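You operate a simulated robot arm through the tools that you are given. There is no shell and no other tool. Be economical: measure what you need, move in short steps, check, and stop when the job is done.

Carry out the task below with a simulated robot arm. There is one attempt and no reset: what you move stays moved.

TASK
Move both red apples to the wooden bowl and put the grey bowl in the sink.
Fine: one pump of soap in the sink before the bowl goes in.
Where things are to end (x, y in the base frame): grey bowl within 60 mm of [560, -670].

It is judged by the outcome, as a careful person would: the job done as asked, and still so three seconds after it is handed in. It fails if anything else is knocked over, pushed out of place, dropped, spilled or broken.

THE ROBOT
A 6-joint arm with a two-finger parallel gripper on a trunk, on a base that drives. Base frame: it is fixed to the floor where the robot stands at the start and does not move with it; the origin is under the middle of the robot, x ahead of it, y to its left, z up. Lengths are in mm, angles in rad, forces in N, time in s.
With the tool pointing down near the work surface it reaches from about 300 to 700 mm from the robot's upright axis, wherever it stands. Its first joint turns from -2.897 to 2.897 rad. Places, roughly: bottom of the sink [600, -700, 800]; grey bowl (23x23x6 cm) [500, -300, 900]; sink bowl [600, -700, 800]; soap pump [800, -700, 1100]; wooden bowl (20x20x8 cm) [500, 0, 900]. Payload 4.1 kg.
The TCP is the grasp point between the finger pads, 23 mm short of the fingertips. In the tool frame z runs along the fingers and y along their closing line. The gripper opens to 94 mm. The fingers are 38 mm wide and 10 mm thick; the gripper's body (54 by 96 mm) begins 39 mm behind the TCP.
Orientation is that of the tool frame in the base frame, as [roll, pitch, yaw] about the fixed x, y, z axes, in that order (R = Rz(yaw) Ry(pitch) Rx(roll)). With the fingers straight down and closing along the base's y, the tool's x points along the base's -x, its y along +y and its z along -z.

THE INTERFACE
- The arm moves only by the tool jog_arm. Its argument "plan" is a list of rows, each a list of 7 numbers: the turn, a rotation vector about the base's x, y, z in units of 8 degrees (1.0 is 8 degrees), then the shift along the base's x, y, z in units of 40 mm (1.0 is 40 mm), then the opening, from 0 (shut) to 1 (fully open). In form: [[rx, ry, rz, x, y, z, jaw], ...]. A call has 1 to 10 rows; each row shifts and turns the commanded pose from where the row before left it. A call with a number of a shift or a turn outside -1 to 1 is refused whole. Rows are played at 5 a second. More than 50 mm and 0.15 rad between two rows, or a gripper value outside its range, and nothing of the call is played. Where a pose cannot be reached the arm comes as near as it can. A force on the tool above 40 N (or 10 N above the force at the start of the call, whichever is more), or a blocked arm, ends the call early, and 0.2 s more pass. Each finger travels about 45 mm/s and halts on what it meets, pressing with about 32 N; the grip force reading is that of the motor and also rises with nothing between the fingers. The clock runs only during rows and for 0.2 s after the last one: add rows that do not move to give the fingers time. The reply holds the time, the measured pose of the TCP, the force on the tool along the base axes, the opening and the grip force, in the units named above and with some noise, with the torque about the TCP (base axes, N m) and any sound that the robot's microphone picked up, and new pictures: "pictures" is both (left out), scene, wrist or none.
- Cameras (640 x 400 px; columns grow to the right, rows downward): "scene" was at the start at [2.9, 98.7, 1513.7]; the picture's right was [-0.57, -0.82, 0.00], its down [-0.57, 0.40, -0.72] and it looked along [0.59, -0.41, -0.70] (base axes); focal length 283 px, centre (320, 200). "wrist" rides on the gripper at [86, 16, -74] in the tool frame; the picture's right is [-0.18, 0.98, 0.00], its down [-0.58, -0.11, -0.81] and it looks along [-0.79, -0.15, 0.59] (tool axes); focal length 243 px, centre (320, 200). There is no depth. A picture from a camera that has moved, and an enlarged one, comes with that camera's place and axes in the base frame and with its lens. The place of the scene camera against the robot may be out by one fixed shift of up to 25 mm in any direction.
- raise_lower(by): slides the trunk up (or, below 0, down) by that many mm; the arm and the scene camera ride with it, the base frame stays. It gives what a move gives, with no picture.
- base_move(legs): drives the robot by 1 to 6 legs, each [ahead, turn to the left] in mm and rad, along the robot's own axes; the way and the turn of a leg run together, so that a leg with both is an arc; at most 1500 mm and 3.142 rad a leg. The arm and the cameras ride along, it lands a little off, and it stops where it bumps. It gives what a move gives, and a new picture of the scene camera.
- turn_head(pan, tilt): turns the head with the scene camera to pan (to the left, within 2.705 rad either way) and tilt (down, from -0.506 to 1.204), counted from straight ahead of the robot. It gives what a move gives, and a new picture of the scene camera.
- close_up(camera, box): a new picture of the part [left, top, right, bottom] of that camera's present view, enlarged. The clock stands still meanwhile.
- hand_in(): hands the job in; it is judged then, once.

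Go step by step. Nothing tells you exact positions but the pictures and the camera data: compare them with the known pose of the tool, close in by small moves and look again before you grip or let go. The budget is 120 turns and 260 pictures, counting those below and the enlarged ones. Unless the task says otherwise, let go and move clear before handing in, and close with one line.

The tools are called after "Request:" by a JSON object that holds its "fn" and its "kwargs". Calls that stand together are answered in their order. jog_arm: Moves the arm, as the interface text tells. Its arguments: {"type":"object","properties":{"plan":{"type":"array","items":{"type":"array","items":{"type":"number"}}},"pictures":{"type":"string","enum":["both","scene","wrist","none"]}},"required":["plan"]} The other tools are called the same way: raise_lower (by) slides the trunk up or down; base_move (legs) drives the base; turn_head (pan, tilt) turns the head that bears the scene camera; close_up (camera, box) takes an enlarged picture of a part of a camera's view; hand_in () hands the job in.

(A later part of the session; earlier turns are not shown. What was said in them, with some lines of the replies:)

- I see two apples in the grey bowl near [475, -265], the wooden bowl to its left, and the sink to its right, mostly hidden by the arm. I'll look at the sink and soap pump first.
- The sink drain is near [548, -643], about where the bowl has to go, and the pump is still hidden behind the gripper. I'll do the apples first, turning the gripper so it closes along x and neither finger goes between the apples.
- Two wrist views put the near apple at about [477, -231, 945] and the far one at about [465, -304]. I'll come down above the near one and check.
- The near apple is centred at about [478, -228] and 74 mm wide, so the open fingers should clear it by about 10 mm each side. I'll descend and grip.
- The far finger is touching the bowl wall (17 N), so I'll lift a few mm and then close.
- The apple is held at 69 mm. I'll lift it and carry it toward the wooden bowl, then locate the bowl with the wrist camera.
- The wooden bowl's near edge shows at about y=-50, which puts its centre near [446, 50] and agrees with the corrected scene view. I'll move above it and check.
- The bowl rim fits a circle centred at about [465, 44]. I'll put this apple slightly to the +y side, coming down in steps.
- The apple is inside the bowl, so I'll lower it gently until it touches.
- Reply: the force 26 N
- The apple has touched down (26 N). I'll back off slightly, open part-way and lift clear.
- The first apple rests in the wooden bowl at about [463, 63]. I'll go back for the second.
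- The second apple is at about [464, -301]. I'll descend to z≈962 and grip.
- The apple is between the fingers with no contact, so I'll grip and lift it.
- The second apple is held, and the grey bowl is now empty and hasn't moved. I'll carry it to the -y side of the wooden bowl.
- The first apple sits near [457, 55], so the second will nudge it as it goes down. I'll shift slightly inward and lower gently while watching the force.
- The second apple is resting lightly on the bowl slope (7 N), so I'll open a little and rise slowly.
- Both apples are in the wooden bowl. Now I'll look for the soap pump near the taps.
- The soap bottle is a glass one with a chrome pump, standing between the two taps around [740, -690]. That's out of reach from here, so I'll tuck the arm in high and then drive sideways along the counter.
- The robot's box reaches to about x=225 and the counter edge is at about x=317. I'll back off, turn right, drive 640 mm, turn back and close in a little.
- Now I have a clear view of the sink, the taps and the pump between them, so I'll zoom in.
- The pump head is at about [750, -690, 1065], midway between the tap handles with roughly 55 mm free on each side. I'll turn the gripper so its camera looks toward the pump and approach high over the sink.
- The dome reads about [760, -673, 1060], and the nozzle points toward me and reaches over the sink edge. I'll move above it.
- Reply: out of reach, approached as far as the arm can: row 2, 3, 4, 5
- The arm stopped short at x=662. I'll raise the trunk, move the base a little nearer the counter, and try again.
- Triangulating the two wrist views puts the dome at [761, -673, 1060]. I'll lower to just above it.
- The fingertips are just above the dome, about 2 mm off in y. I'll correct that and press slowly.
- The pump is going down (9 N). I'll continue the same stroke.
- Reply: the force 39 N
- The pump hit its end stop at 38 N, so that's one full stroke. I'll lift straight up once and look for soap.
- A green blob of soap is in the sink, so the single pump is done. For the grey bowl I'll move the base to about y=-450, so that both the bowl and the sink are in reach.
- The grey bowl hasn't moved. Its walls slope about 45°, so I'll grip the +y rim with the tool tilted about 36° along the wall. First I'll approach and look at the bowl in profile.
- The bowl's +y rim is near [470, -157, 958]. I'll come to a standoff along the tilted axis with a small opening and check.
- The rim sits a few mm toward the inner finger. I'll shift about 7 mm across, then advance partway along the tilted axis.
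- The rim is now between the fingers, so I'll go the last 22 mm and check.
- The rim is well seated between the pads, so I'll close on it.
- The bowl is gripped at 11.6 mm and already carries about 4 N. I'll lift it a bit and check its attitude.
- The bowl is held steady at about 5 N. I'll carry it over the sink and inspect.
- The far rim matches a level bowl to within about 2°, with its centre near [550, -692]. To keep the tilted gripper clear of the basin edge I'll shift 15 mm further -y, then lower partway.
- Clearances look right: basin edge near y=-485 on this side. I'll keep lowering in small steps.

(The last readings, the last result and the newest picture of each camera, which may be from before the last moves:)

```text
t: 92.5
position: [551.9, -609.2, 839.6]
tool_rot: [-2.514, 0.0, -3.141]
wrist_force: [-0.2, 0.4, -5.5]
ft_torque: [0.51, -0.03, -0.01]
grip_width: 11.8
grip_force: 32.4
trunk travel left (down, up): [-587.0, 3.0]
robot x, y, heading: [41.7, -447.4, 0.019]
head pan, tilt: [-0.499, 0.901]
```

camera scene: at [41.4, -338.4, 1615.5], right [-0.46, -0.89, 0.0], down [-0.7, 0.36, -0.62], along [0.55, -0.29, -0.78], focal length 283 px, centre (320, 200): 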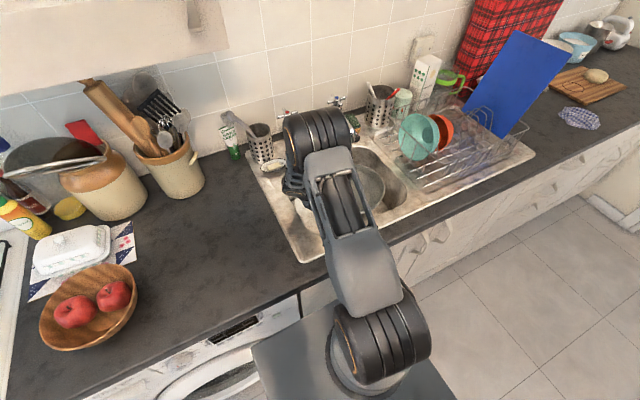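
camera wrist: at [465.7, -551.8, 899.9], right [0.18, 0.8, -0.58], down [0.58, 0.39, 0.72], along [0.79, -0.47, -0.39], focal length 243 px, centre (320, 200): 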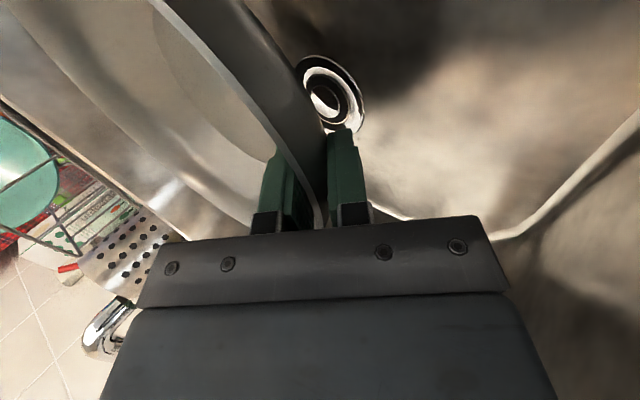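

There's still no contact. Triangulating the drain puts the sink floor nearer z≈760, so the tilted gripper would end up close to the basin edge. I'll bring the tool 4° more upright (dipping the far side of the bowl about 8 mm) and keep lowering until it touches.

Request:
{"fn": "jog_arm", "kwargs": {"plan": [[0.25, 0, 0, 0.08, -0.05, 0, 0], [0.25, 0, 0, 0.08, -0.05, 0, 0], [0, 0, 0, 0, 0, -0.08, 0], [0, 0, 0, 0, 0, 0, 0]], "pictures": "wrist"}}

Request:
{"fn": "jog_arm", "kwargs": {"plan": [[0, 0, 0, 0, 0, -0.08, 0], [0, 0, 0, 0, 0, -0.08, 0], [0, 0, 0, 0, 0, 0, 0]], "pictures": "none"}}

```text
t: 93.5
position: [558.8, -611.7, 835.9]
tool_rot: [-2.583, -0.002, 3.14]
wrist_force: [0.1, -0.8, -5.1]
ft_torque: [0.52, -0.04, -0.02]
grip_width: 11.7
grip_force: 32.0
trunk travel left (down, up): [-587.0, 3.0]
robot x, y, heading: [43.2, -448.7, 0.018]
head pan, tilt: [-0.499, 0.901]
camera wrist: at [472.0, -559.8, 891.5], right [0.18, 0.83, -0.52], down [0.58, 0.33, 0.74], along [0.79, -0.44, -0.42], focal length 243 px, centre (320, 200)
```

wrist: 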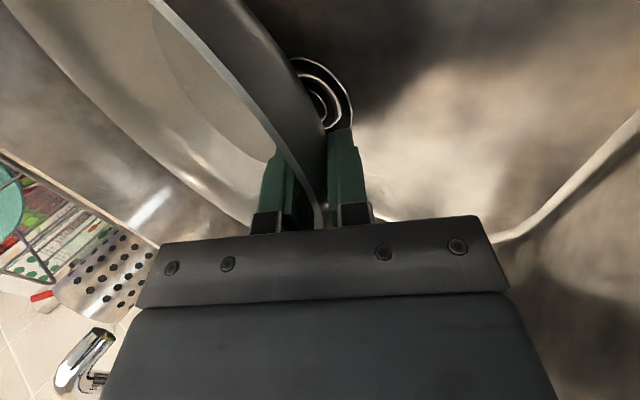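

```text
t: 94.3
position: [558.2, -613.4, 829.4]
tool_rot: [-2.582, 0.001, -3.141]
wrist_force: [-0.5, 0.4, -5.2]
ft_torque: [0.51, 0.0, 0.02]
grip_width: 11.8
grip_force: 31.7
trunk travel left (down, up): [-587.0, 3.0]
robot x, y, heading: [39.4, -448.7, 0.013]
head pan, tilt: [-0.499, 0.901]
```

Request:
{"fn": "jog_arm", "kwargs": {"plan": [[0, 0, 0, 0, 0, -0.07, 0], [0, 0, 0, 0, 0, -0.07, 0], [0, 0, 0, 0, 0, 0, 0]], "pictures": "none"}}

Request:
{"fn": "jog_arm", "kwargs": {"plan": [[0, 0, 0, 0, 0, -0.06, 0], [0, 0, 0, 0, 0, 0, 0]], "pictures": "none"}}

Request:
{"fn": "jog_arm", "kwargs": {"plan": [[0, 0, 0, 0, 0, -0.06, 0], [0, 0, 0, 0, 0, 0, 0]], "pictures": "wrist"}}

```text
t: 95.1
position: [557.7, -613.3, 824.3]
tool_rot: [-2.582, 0.0, 3.142]
wrist_force: [-0.2, 0.3, -4.9]
ft_torque: [0.5, -0.02, 0.02]
grip_width: 11.8
grip_force: 32.0
trunk travel left (down, up): [-587.0, 3.0]
robot x, y, heading: [38.9, -444.2, 0.02]
head pan, tilt: [-0.499, 0.901]
```

```text
t: 95.7
position: [559.1, -612.8, 822.9]
tool_rot: [-2.582, -0.001, -3.141]
wrist_force: [-0.8, -0.4, -5.9]
ft_torque: [0.56, -0.01, -0.02]
grip_width: 11.9
grip_force: 32.4
trunk travel left (down, up): [-587.0, 3.0]
robot x, y, heading: [40.0, -447.9, 0.017]
head pan, tilt: [-0.499, 0.901]
```

```text
t: 96.3
position: [558.1, -612.5, 821.0]
tool_rot: [-2.585, 0.0, -3.141]
wrist_force: [-0.2, 0.4, -6.7]
ft_torque: [0.52, 0.0, -0.05]
grip_width: 12.0
grip_force: 31.7
trunk travel left (down, up): [-587.0, 3.0]
robot x, y, heading: [41.6, -448.6, 0.016]
head pan, tilt: [-0.499, 0.901]
camera wrist: at [472.2, -559.8, 874.6], right [0.18, 0.83, -0.52], down [0.58, 0.33, 0.74], along [0.79, -0.44, -0.42], focal length 243 px, centre (320, 200)
```

wrist: 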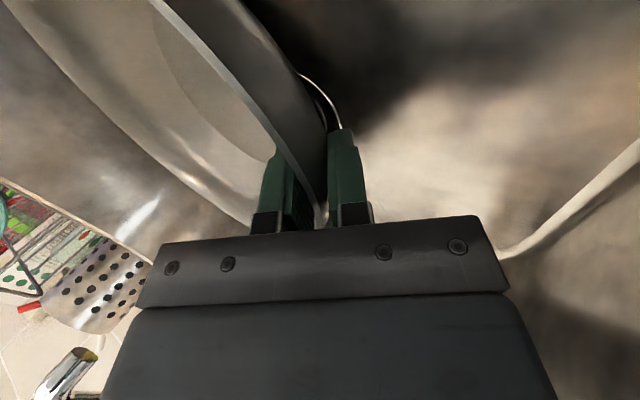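

Request:
{"fn": "jog_arm", "kwargs": {"plan": [[0, 0, 0, 0, -0.03, -0.07, 0], [0, 0, 0, 0, 0, -0.07, 0], [0, 0, 0, 0, 0, 0, 0]], "pictures": "none"}}

Request:
{"fn": "jog_arm", "kwargs": {"plan": [[0, 0, 0, 0, 0, -0.07, 0], [0, 0, 0, 0, 0, 0, 0]], "pictures": "none"}}

```text
t: 97.1
position: [558.5, -613.1, 814.4]
tool_rot: [-2.583, 0.0, 3.141]
wrist_force: [1.1, 0.5, -5.4]
ft_torque: [0.49, -0.03, -0.01]
grip_width: 11.8
grip_force: 31.8
trunk travel left (down, up): [-587.0, 3.0]
robot x, y, heading: [39.2, -449.8, 0.021]
head pan, tilt: [-0.499, 0.901]
```

```text
t: 97.7
position: [557.9, -613.7, 812.0]
tool_rot: [-2.584, 0.0, 3.141]
wrist_force: [-0.7, -0.9, -4.5]
ft_torque: [0.54, 0.03, -0.03]
grip_width: 11.5
grip_force: 31.9
trunk travel left (down, up): [-587.0, 3.0]
robot x, y, heading: [45.0, -449.4, 0.018]
head pan, tilt: [-0.499, 0.901]
```

Request:
{"fn": "jog_arm", "kwargs": {"plan": [[0.25, 0, 0, 0, 0, -0.07, 0], [0, 0, 0, 0, 0, -0.06, 0], [0, 0, 0, 0, 0, 0, 0]], "pictures": "none"}}

Request:
{"fn": "jog_arm", "kwargs": {"plan": [[0, 0, 0, 0, 0, -0.07, 0], [0, 0, 0, 0, 0, 0, 0]], "pictures": "both"}}

```text
t: 98.5
position: [558.0, -612.9, 807.0]
tool_rot: [-2.615, 0.001, 3.141]
wrist_force: [-2.1, 1.6, 8.1]
ft_torque: [-1.43, -0.37, -0.18]
grip_width: 12.6
grip_force: 32.3
trunk travel left (down, up): [-587.0, 3.0]
robot x, y, heading: [41.0, -449.3, 0.019]
head pan, tilt: [-0.499, 0.901]
```

```text
t: 99.1
position: [557.8, -614.8, 804.9]
tool_rot: [-2.616, 0.003, 3.141]
wrist_force: [-2.8, 4.3, 13.4]
ft_torque: [-1.39, -0.86, -0.08]
grip_width: 13.1
grip_force: 32.2
trunk travel left (down, up): [-587.0, 3.0]
robot x, y, heading: [41.5, -447.0, 0.018]
head pan, tilt: [-0.499, 0.901]
camera scene: at [39.2, -336.9, 1615.4], right [-0.46, -0.89, 0.0], down [-0.69, 0.36, -0.62], along [0.55, -0.29, -0.78], focal length 283 px, centre (320, 200)
camera wrist: at [471.6, -562.0, 861.1], right [0.18, 0.85, -0.49], down [0.58, 0.31, 0.75], along [0.79, -0.42, -0.44], focal length 243 px, centre (320, 200)
```

scene: 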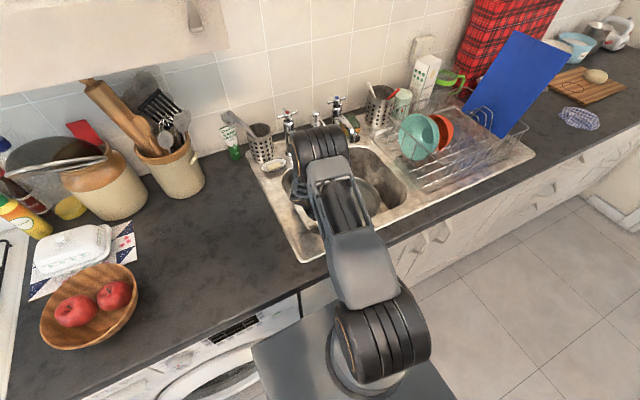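
wrist: 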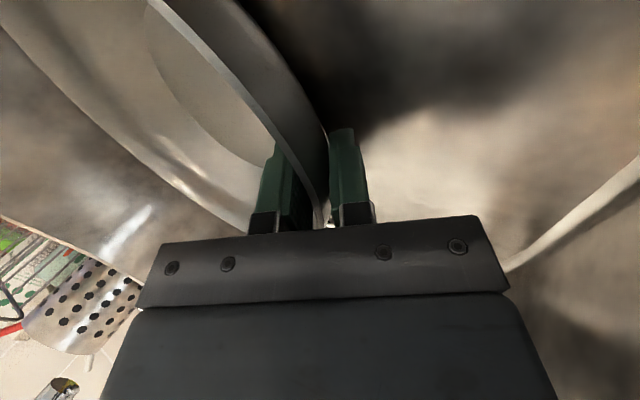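

The bowl has touched the sink floor: force is up about 19 N, acting roughly 100 mm inboard. I'll open the jaws slowly so the near side settles gently.

Request:
{"fn": "jog_arm", "kwargs": {"plan": [[0, 0, 0, 0, 0, 0.06, 0], [0, 0, 0, 0, 0, 0, 0.14], [0, 0, 0, 0, 0, 0, 0.16], [0, 0, 0, 0, 0, 0, 0.18], [0, 0, 0, 0, 0, 0, 0.2], [0, 0, 0, 0, 0, 0, 0.22], [0, 0, 0, 0, 0, 0, 0.25], [0, 0, 0, 0, 0, 0, 0.28], [0, 0, 0, 0, 0, 0, 0.3], [0, 0, 0, 0, 0, 0, 0.3]], "pictures": "both"}}

```text
t: 101.3
position: [557.9, -613.3, 805.1]
tool_rot: [-2.618, 0.001, 3.14]
wrist_force: [0.6, -0.4, 0.1]
ft_torque: [0.02, 0.01, -0.05]
grip_width: 28.3
grip_force: 0.1
trunk travel left (down, up): [-587.0, 3.0]
robot x, y, heading: [43.5, -450.0, 0.022]
head pan, tilt: [-0.499, 0.901]
camera scene: at [40.9, -338.2, 1615.4], right [-0.46, -0.89, 0.0], down [-0.7, 0.36, -0.62], along [0.55, -0.29, -0.78], focal length 283 px, centre (320, 200)
camera wrist: at [471.8, -562.8, 862.9], right [0.18, 0.85, -0.49], down [0.58, 0.31, 0.75], along [0.79, -0.42, -0.44], focal length 243 px, centre (320, 200)
```

scene: 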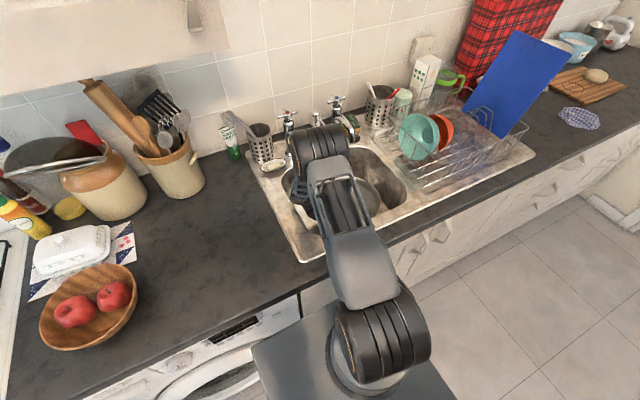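
wrist: 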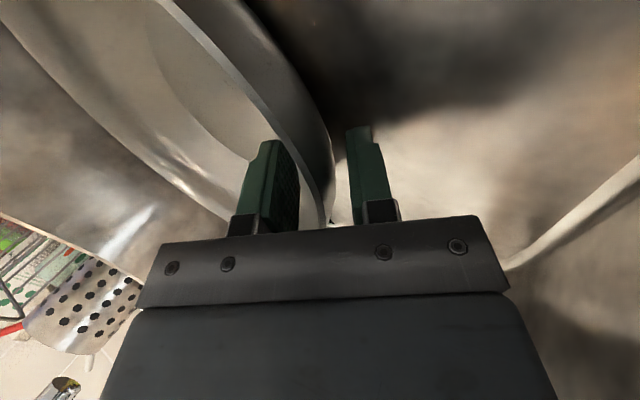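

The forces are back to zero, so the bowl is free on the sink floor. I'll withdraw along the tool axis and then go up.

Request:
{"fn": "jog_arm", "kwargs": {"plan": [[0, 0, 0, 0, 0.2, 0.35, 0.3], [0, 0, 0, 0, 0.3, 0.52, 0.3], [0, 0, 0, 0, 0.35, 0.61, 0.3], [0, 0, 0, 0, 0.2, 0.6, 0.3], [0, 0, 0, 0, 0, 1, 0.3], [0, 0, 0, 0, 0, 1, 0.3], [0, 0, 0, -0.3, 0.5, 1, 0.3], [0, 0, 0, -0.8, 0.8, 0.8, 0.3], [0, 0, 0, -0.8, 0.9, 0.5, 0.3], [0, 0, 0, -0.8, 0.9, 0.5, 0.3]]}}

```text
refused: row 8 steps farther than a row can; nothing moved
```

Request:
{"fn": "jog_arm", "kwargs": {"plan": [[0, 0, 0, 0, 0.2, 0.35, 0.3], [0, 0, 0, 0, 0.3, 0.52, 0.3], [0, 0, 0, 0, 0.35, 0.61, 0.3], [0, 0, 0, 0, 0.2, 0.6, 0.3], [0, 0, 0, 0, 0, 1, 0.3], [0, 0, 0, 0, 0, 1, 0.3], [0, 0, 0, -0.3, 0.5, 0.9, 0.3], [0, 0, 0, -0.6, 0.7, 0.6, 0.3], [0, 0, 0, -0.6, 0.8, 0.4, 0.3], [0, 0, 0, -0.6, 0.8, 0.4, 0.3]]}}

```text
t: 103.5
position: [474.6, -458.6, 1061.0]
tool_rot: [-2.616, 0.001, 3.141]
wrist_force: [0.3, -0.7, 0.0]
ft_torque: [0.02, 0.01, 0.02]
grip_width: 28.0
grip_force: 0.1
trunk travel left (down, up): [-587.0, 3.0]
robot x, y, heading: [41.8, -449.9, 0.017]
head pan, tilt: [-0.499, 0.901]
camera scene: at [40.3, -337.7, 1615.4], right [-0.46, -0.89, 0.0], down [-0.7, 0.36, -0.62], along [0.55, -0.29, -0.78], focal length 283 px, centre (320, 200)
camera wrist: at [387.6, -407.8, 1117.9], right [0.18, 0.85, -0.49], down [0.58, 0.31, 0.75], along [0.79, -0.42, -0.44], focal length 243 px, centre (320, 200)
```

scene: 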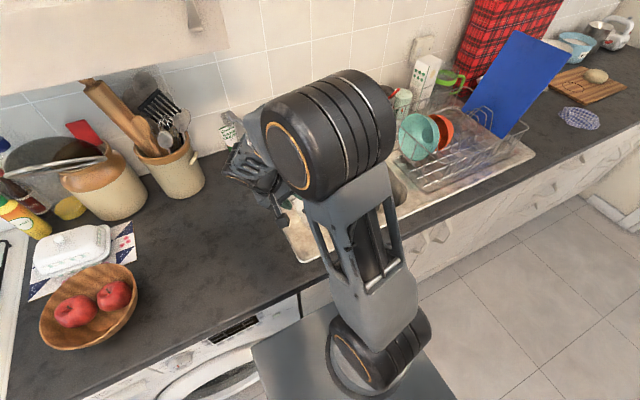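
wrist: 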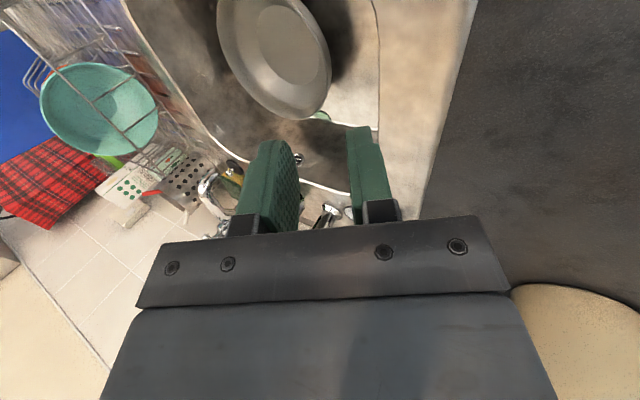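

From this view the bowl's centre is about [551, -707], roughly 38 mm from the target. I'll move the arm away and confirm with the scene camera.

Request:
{"fn": "jog_arm", "kwargs": {"plan": [[0, 0, 0, -0.3, 0.8, 0.6, 0.3], [0, 0, 0, -0.3, 0.8, 0.6, 0.3], [0, 0, 0, -0.3, 0.8, 0.6, 0.3], [0, 0, 0, -0.3, 0.8, 0.6, 0.3], [0, 0, 0, -0.3, 0.8, 0.6, 0.3], [0, 0, 0, 0, 0.9, 0.4, 0.3], [0, 0, 0, 0, 0.9, 0.2, 0.3], [0, 0, 0, 0, 0, 0, 0.3]]}}

Request:
{"fn": "close_up", "kwargs": {"camera": "scene", "box": [220, 80, 460, 280]}}

```text
t: 105.3
position: [413.0, -227.3, 1205.7]
tool_rot: [-2.617, -0.001, -3.141]
wrist_force: [-0.6, -0.3, 0.4]
ft_torque: [-0.01, -0.01, -0.02]
grip_width: 28.3
grip_force: 0.1
trunk travel left (down, up): [-587.0, 3.0]
robot x, y, heading: [40.3, -446.2, 0.018]
head pan, tilt: [-0.499, 0.901]
camera scene: at [40.7, -338.2, 1615.4], right [-0.46, -0.89, 0.0], down [-0.7, 0.36, -0.62], along [0.55, -0.29, -0.78], focal length 283 px, centre (320, 200)
camera wrist: at [326.8, -176.2, 1262.7], right [0.18, 0.85, -0.49], down [0.58, 0.31, 0.75], along [0.79, -0.42, -0.44], focal length 243 px, centre (320, 200)
```

scene: 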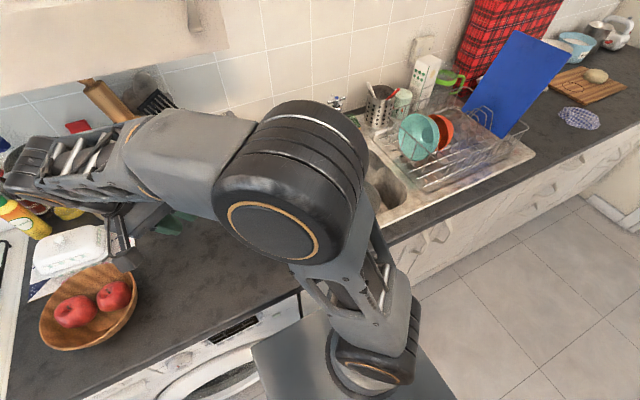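
wrist: 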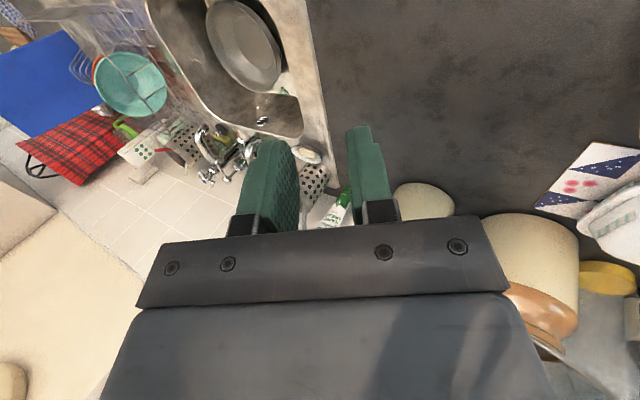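

```text
2.00 times, centred on (340, 180) of scene
camera zoom: at [40.7, -338.2, 1615.4], right [-0.46, -0.89, 0.0], down [-0.7, 0.36, -0.62], along [0.55, -0.29, -0.78], focal length 566 px, centre (280, 240)
```

zoom: 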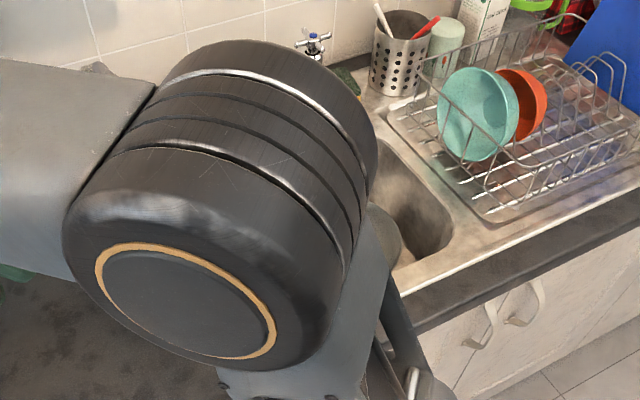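

Request:
{"fn": "close_up", "kwargs": {"camera": "wrist", "box": [140, 0, 340, 130]}}

```text
3.08 times, centred on (240, 65) of wrist
camera zoom: at [326.8, -176.2, 1262.7], right [0.18, 0.85, -0.49], down [0.58, 0.31, 0.75], along [0.79, -0.42, -0.44], focal length 746 px, centre (566, 615)
```

zoom: 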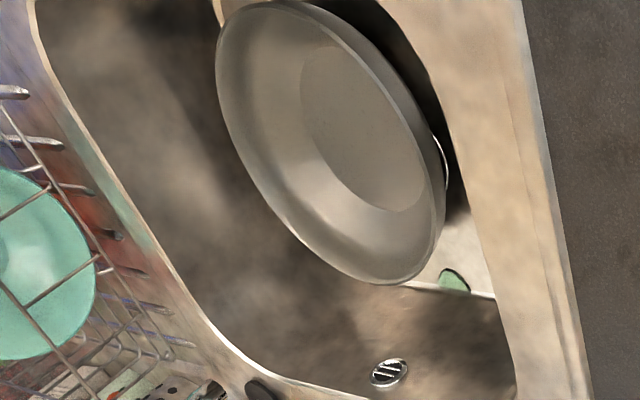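

My estimates of the bowl centre vary (dev 38–52 mm), so I want a cleaner view: tool vertical, looking straight along x from y≈-690.

Request:
{"fn": "jog_arm", "kwargs": {"plan": [[0.5, 0, 0, 0, -0.8, 0.3, 0.3], [0.5, 0, 0, 0, -0.9, 0.3, 0.3], [0.5, 0, 0, 0, -0.9, 0.2, 0.3], [0.5, 0, 0, 0, -0.9, 0.2, 0.3], [0.5, 0, 0, 0, -0.9, 0.2, 0.3], [0.5, 0, 0, 0, -1, 0, 0.3], [0.5, 0, 0, 0, -1, 0, 0.3], [0.25, 0, 0, 0, -1, 0, 0.3], [0, 0, 0, 0, -1, 0, 0.3], [0, 0, 0, 0, -1, 0, 0.3]], "pictures": "none"}}

Request:
{"fn": "jog_arm", "kwargs": {"plan": [[0, 0, 0, 0, -1, 0, 0.3], [0, 0, 0, 0, -0.9, 0, 0.3], [0, 0, 0, 0, 0, 0, 0.3]], "pictures": "wrist"}}

Request:
{"fn": "close_up", "kwargs": {"camera": "wrist", "box": [200, 0, 440, 150]}}

```text
t: 107.5
position: [413.9, -605.1, 1251.2]
tool_rot: [-3.141, 0.001, -3.141]
wrist_force: [-0.1, -0.7, -0.3]
ft_torque: [0.02, 0.01, 0.0]
grip_width: 28.1
grip_force: 0.0
trunk travel left (down, up): [-587.0, 3.0]
robot x, y, heading: [46.1, -448.5, 0.019]
head pan, tilt: [-0.499, 0.901]
```

```text
t: 108.3
position: [413.1, -680.4, 1254.0]
tool_rot: [-3.141, -0.001, -3.141]
wrist_force: [0.1, -0.1, -0.2]
ft_torque: [-0.01, -0.01, 0.01]
grip_width: 28.2
grip_force: 0.0
trunk travel left (down, up): [-587.0, 3.0]
robot x, y, heading: [36.9, -447.8, 0.021]
head pan, tilt: [-0.499, 0.901]
camera wrist: at [327.4, -664.4, 1328.7], right [0.18, 0.98, 0.0], down [0.58, -0.11, 0.81], along [0.79, -0.15, -0.59], focal length 243 px, centre (320, 200)
```

wrist: 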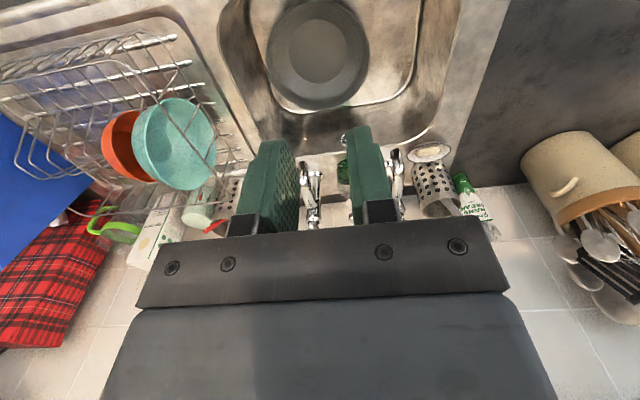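

```text
2.67 times, centred on (320, 75) of wrist
camera zoom: at [327.4, -664.4, 1328.7], right [0.18, 0.98, 0.0], down [0.58, -0.11, 0.81], along [0.79, -0.15, -0.59], focal length 647 px, centre (320, 533)
```

zoom: 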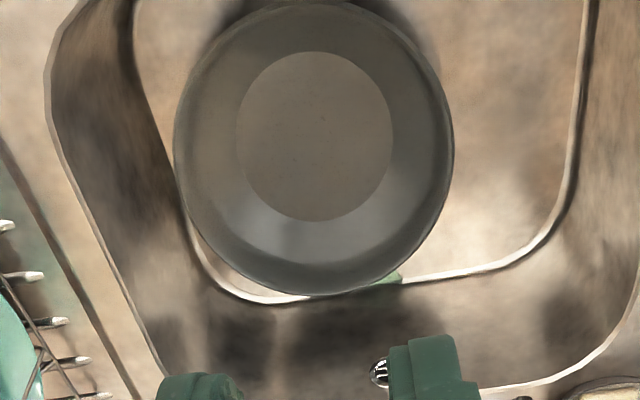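

The bowl sits flat on the sink floor at about [550, -712], around 43 mm from the target and within the 60 mm allowed. Both apples are in the wooden bowl, the soap got one pump, nothing else looks disturbed and the arm is clear, so I'm handing in.

Request:
{"fn": "hand_in", "kwargs": {}}

```text
The job is handed in.
```

Both red apples are in the wooden bowl, one pump of soap went into the sink, and the grey bowl then went in at about [550, -712]. By my measurements that's 43 mm from the target, within the 60 mm limit.
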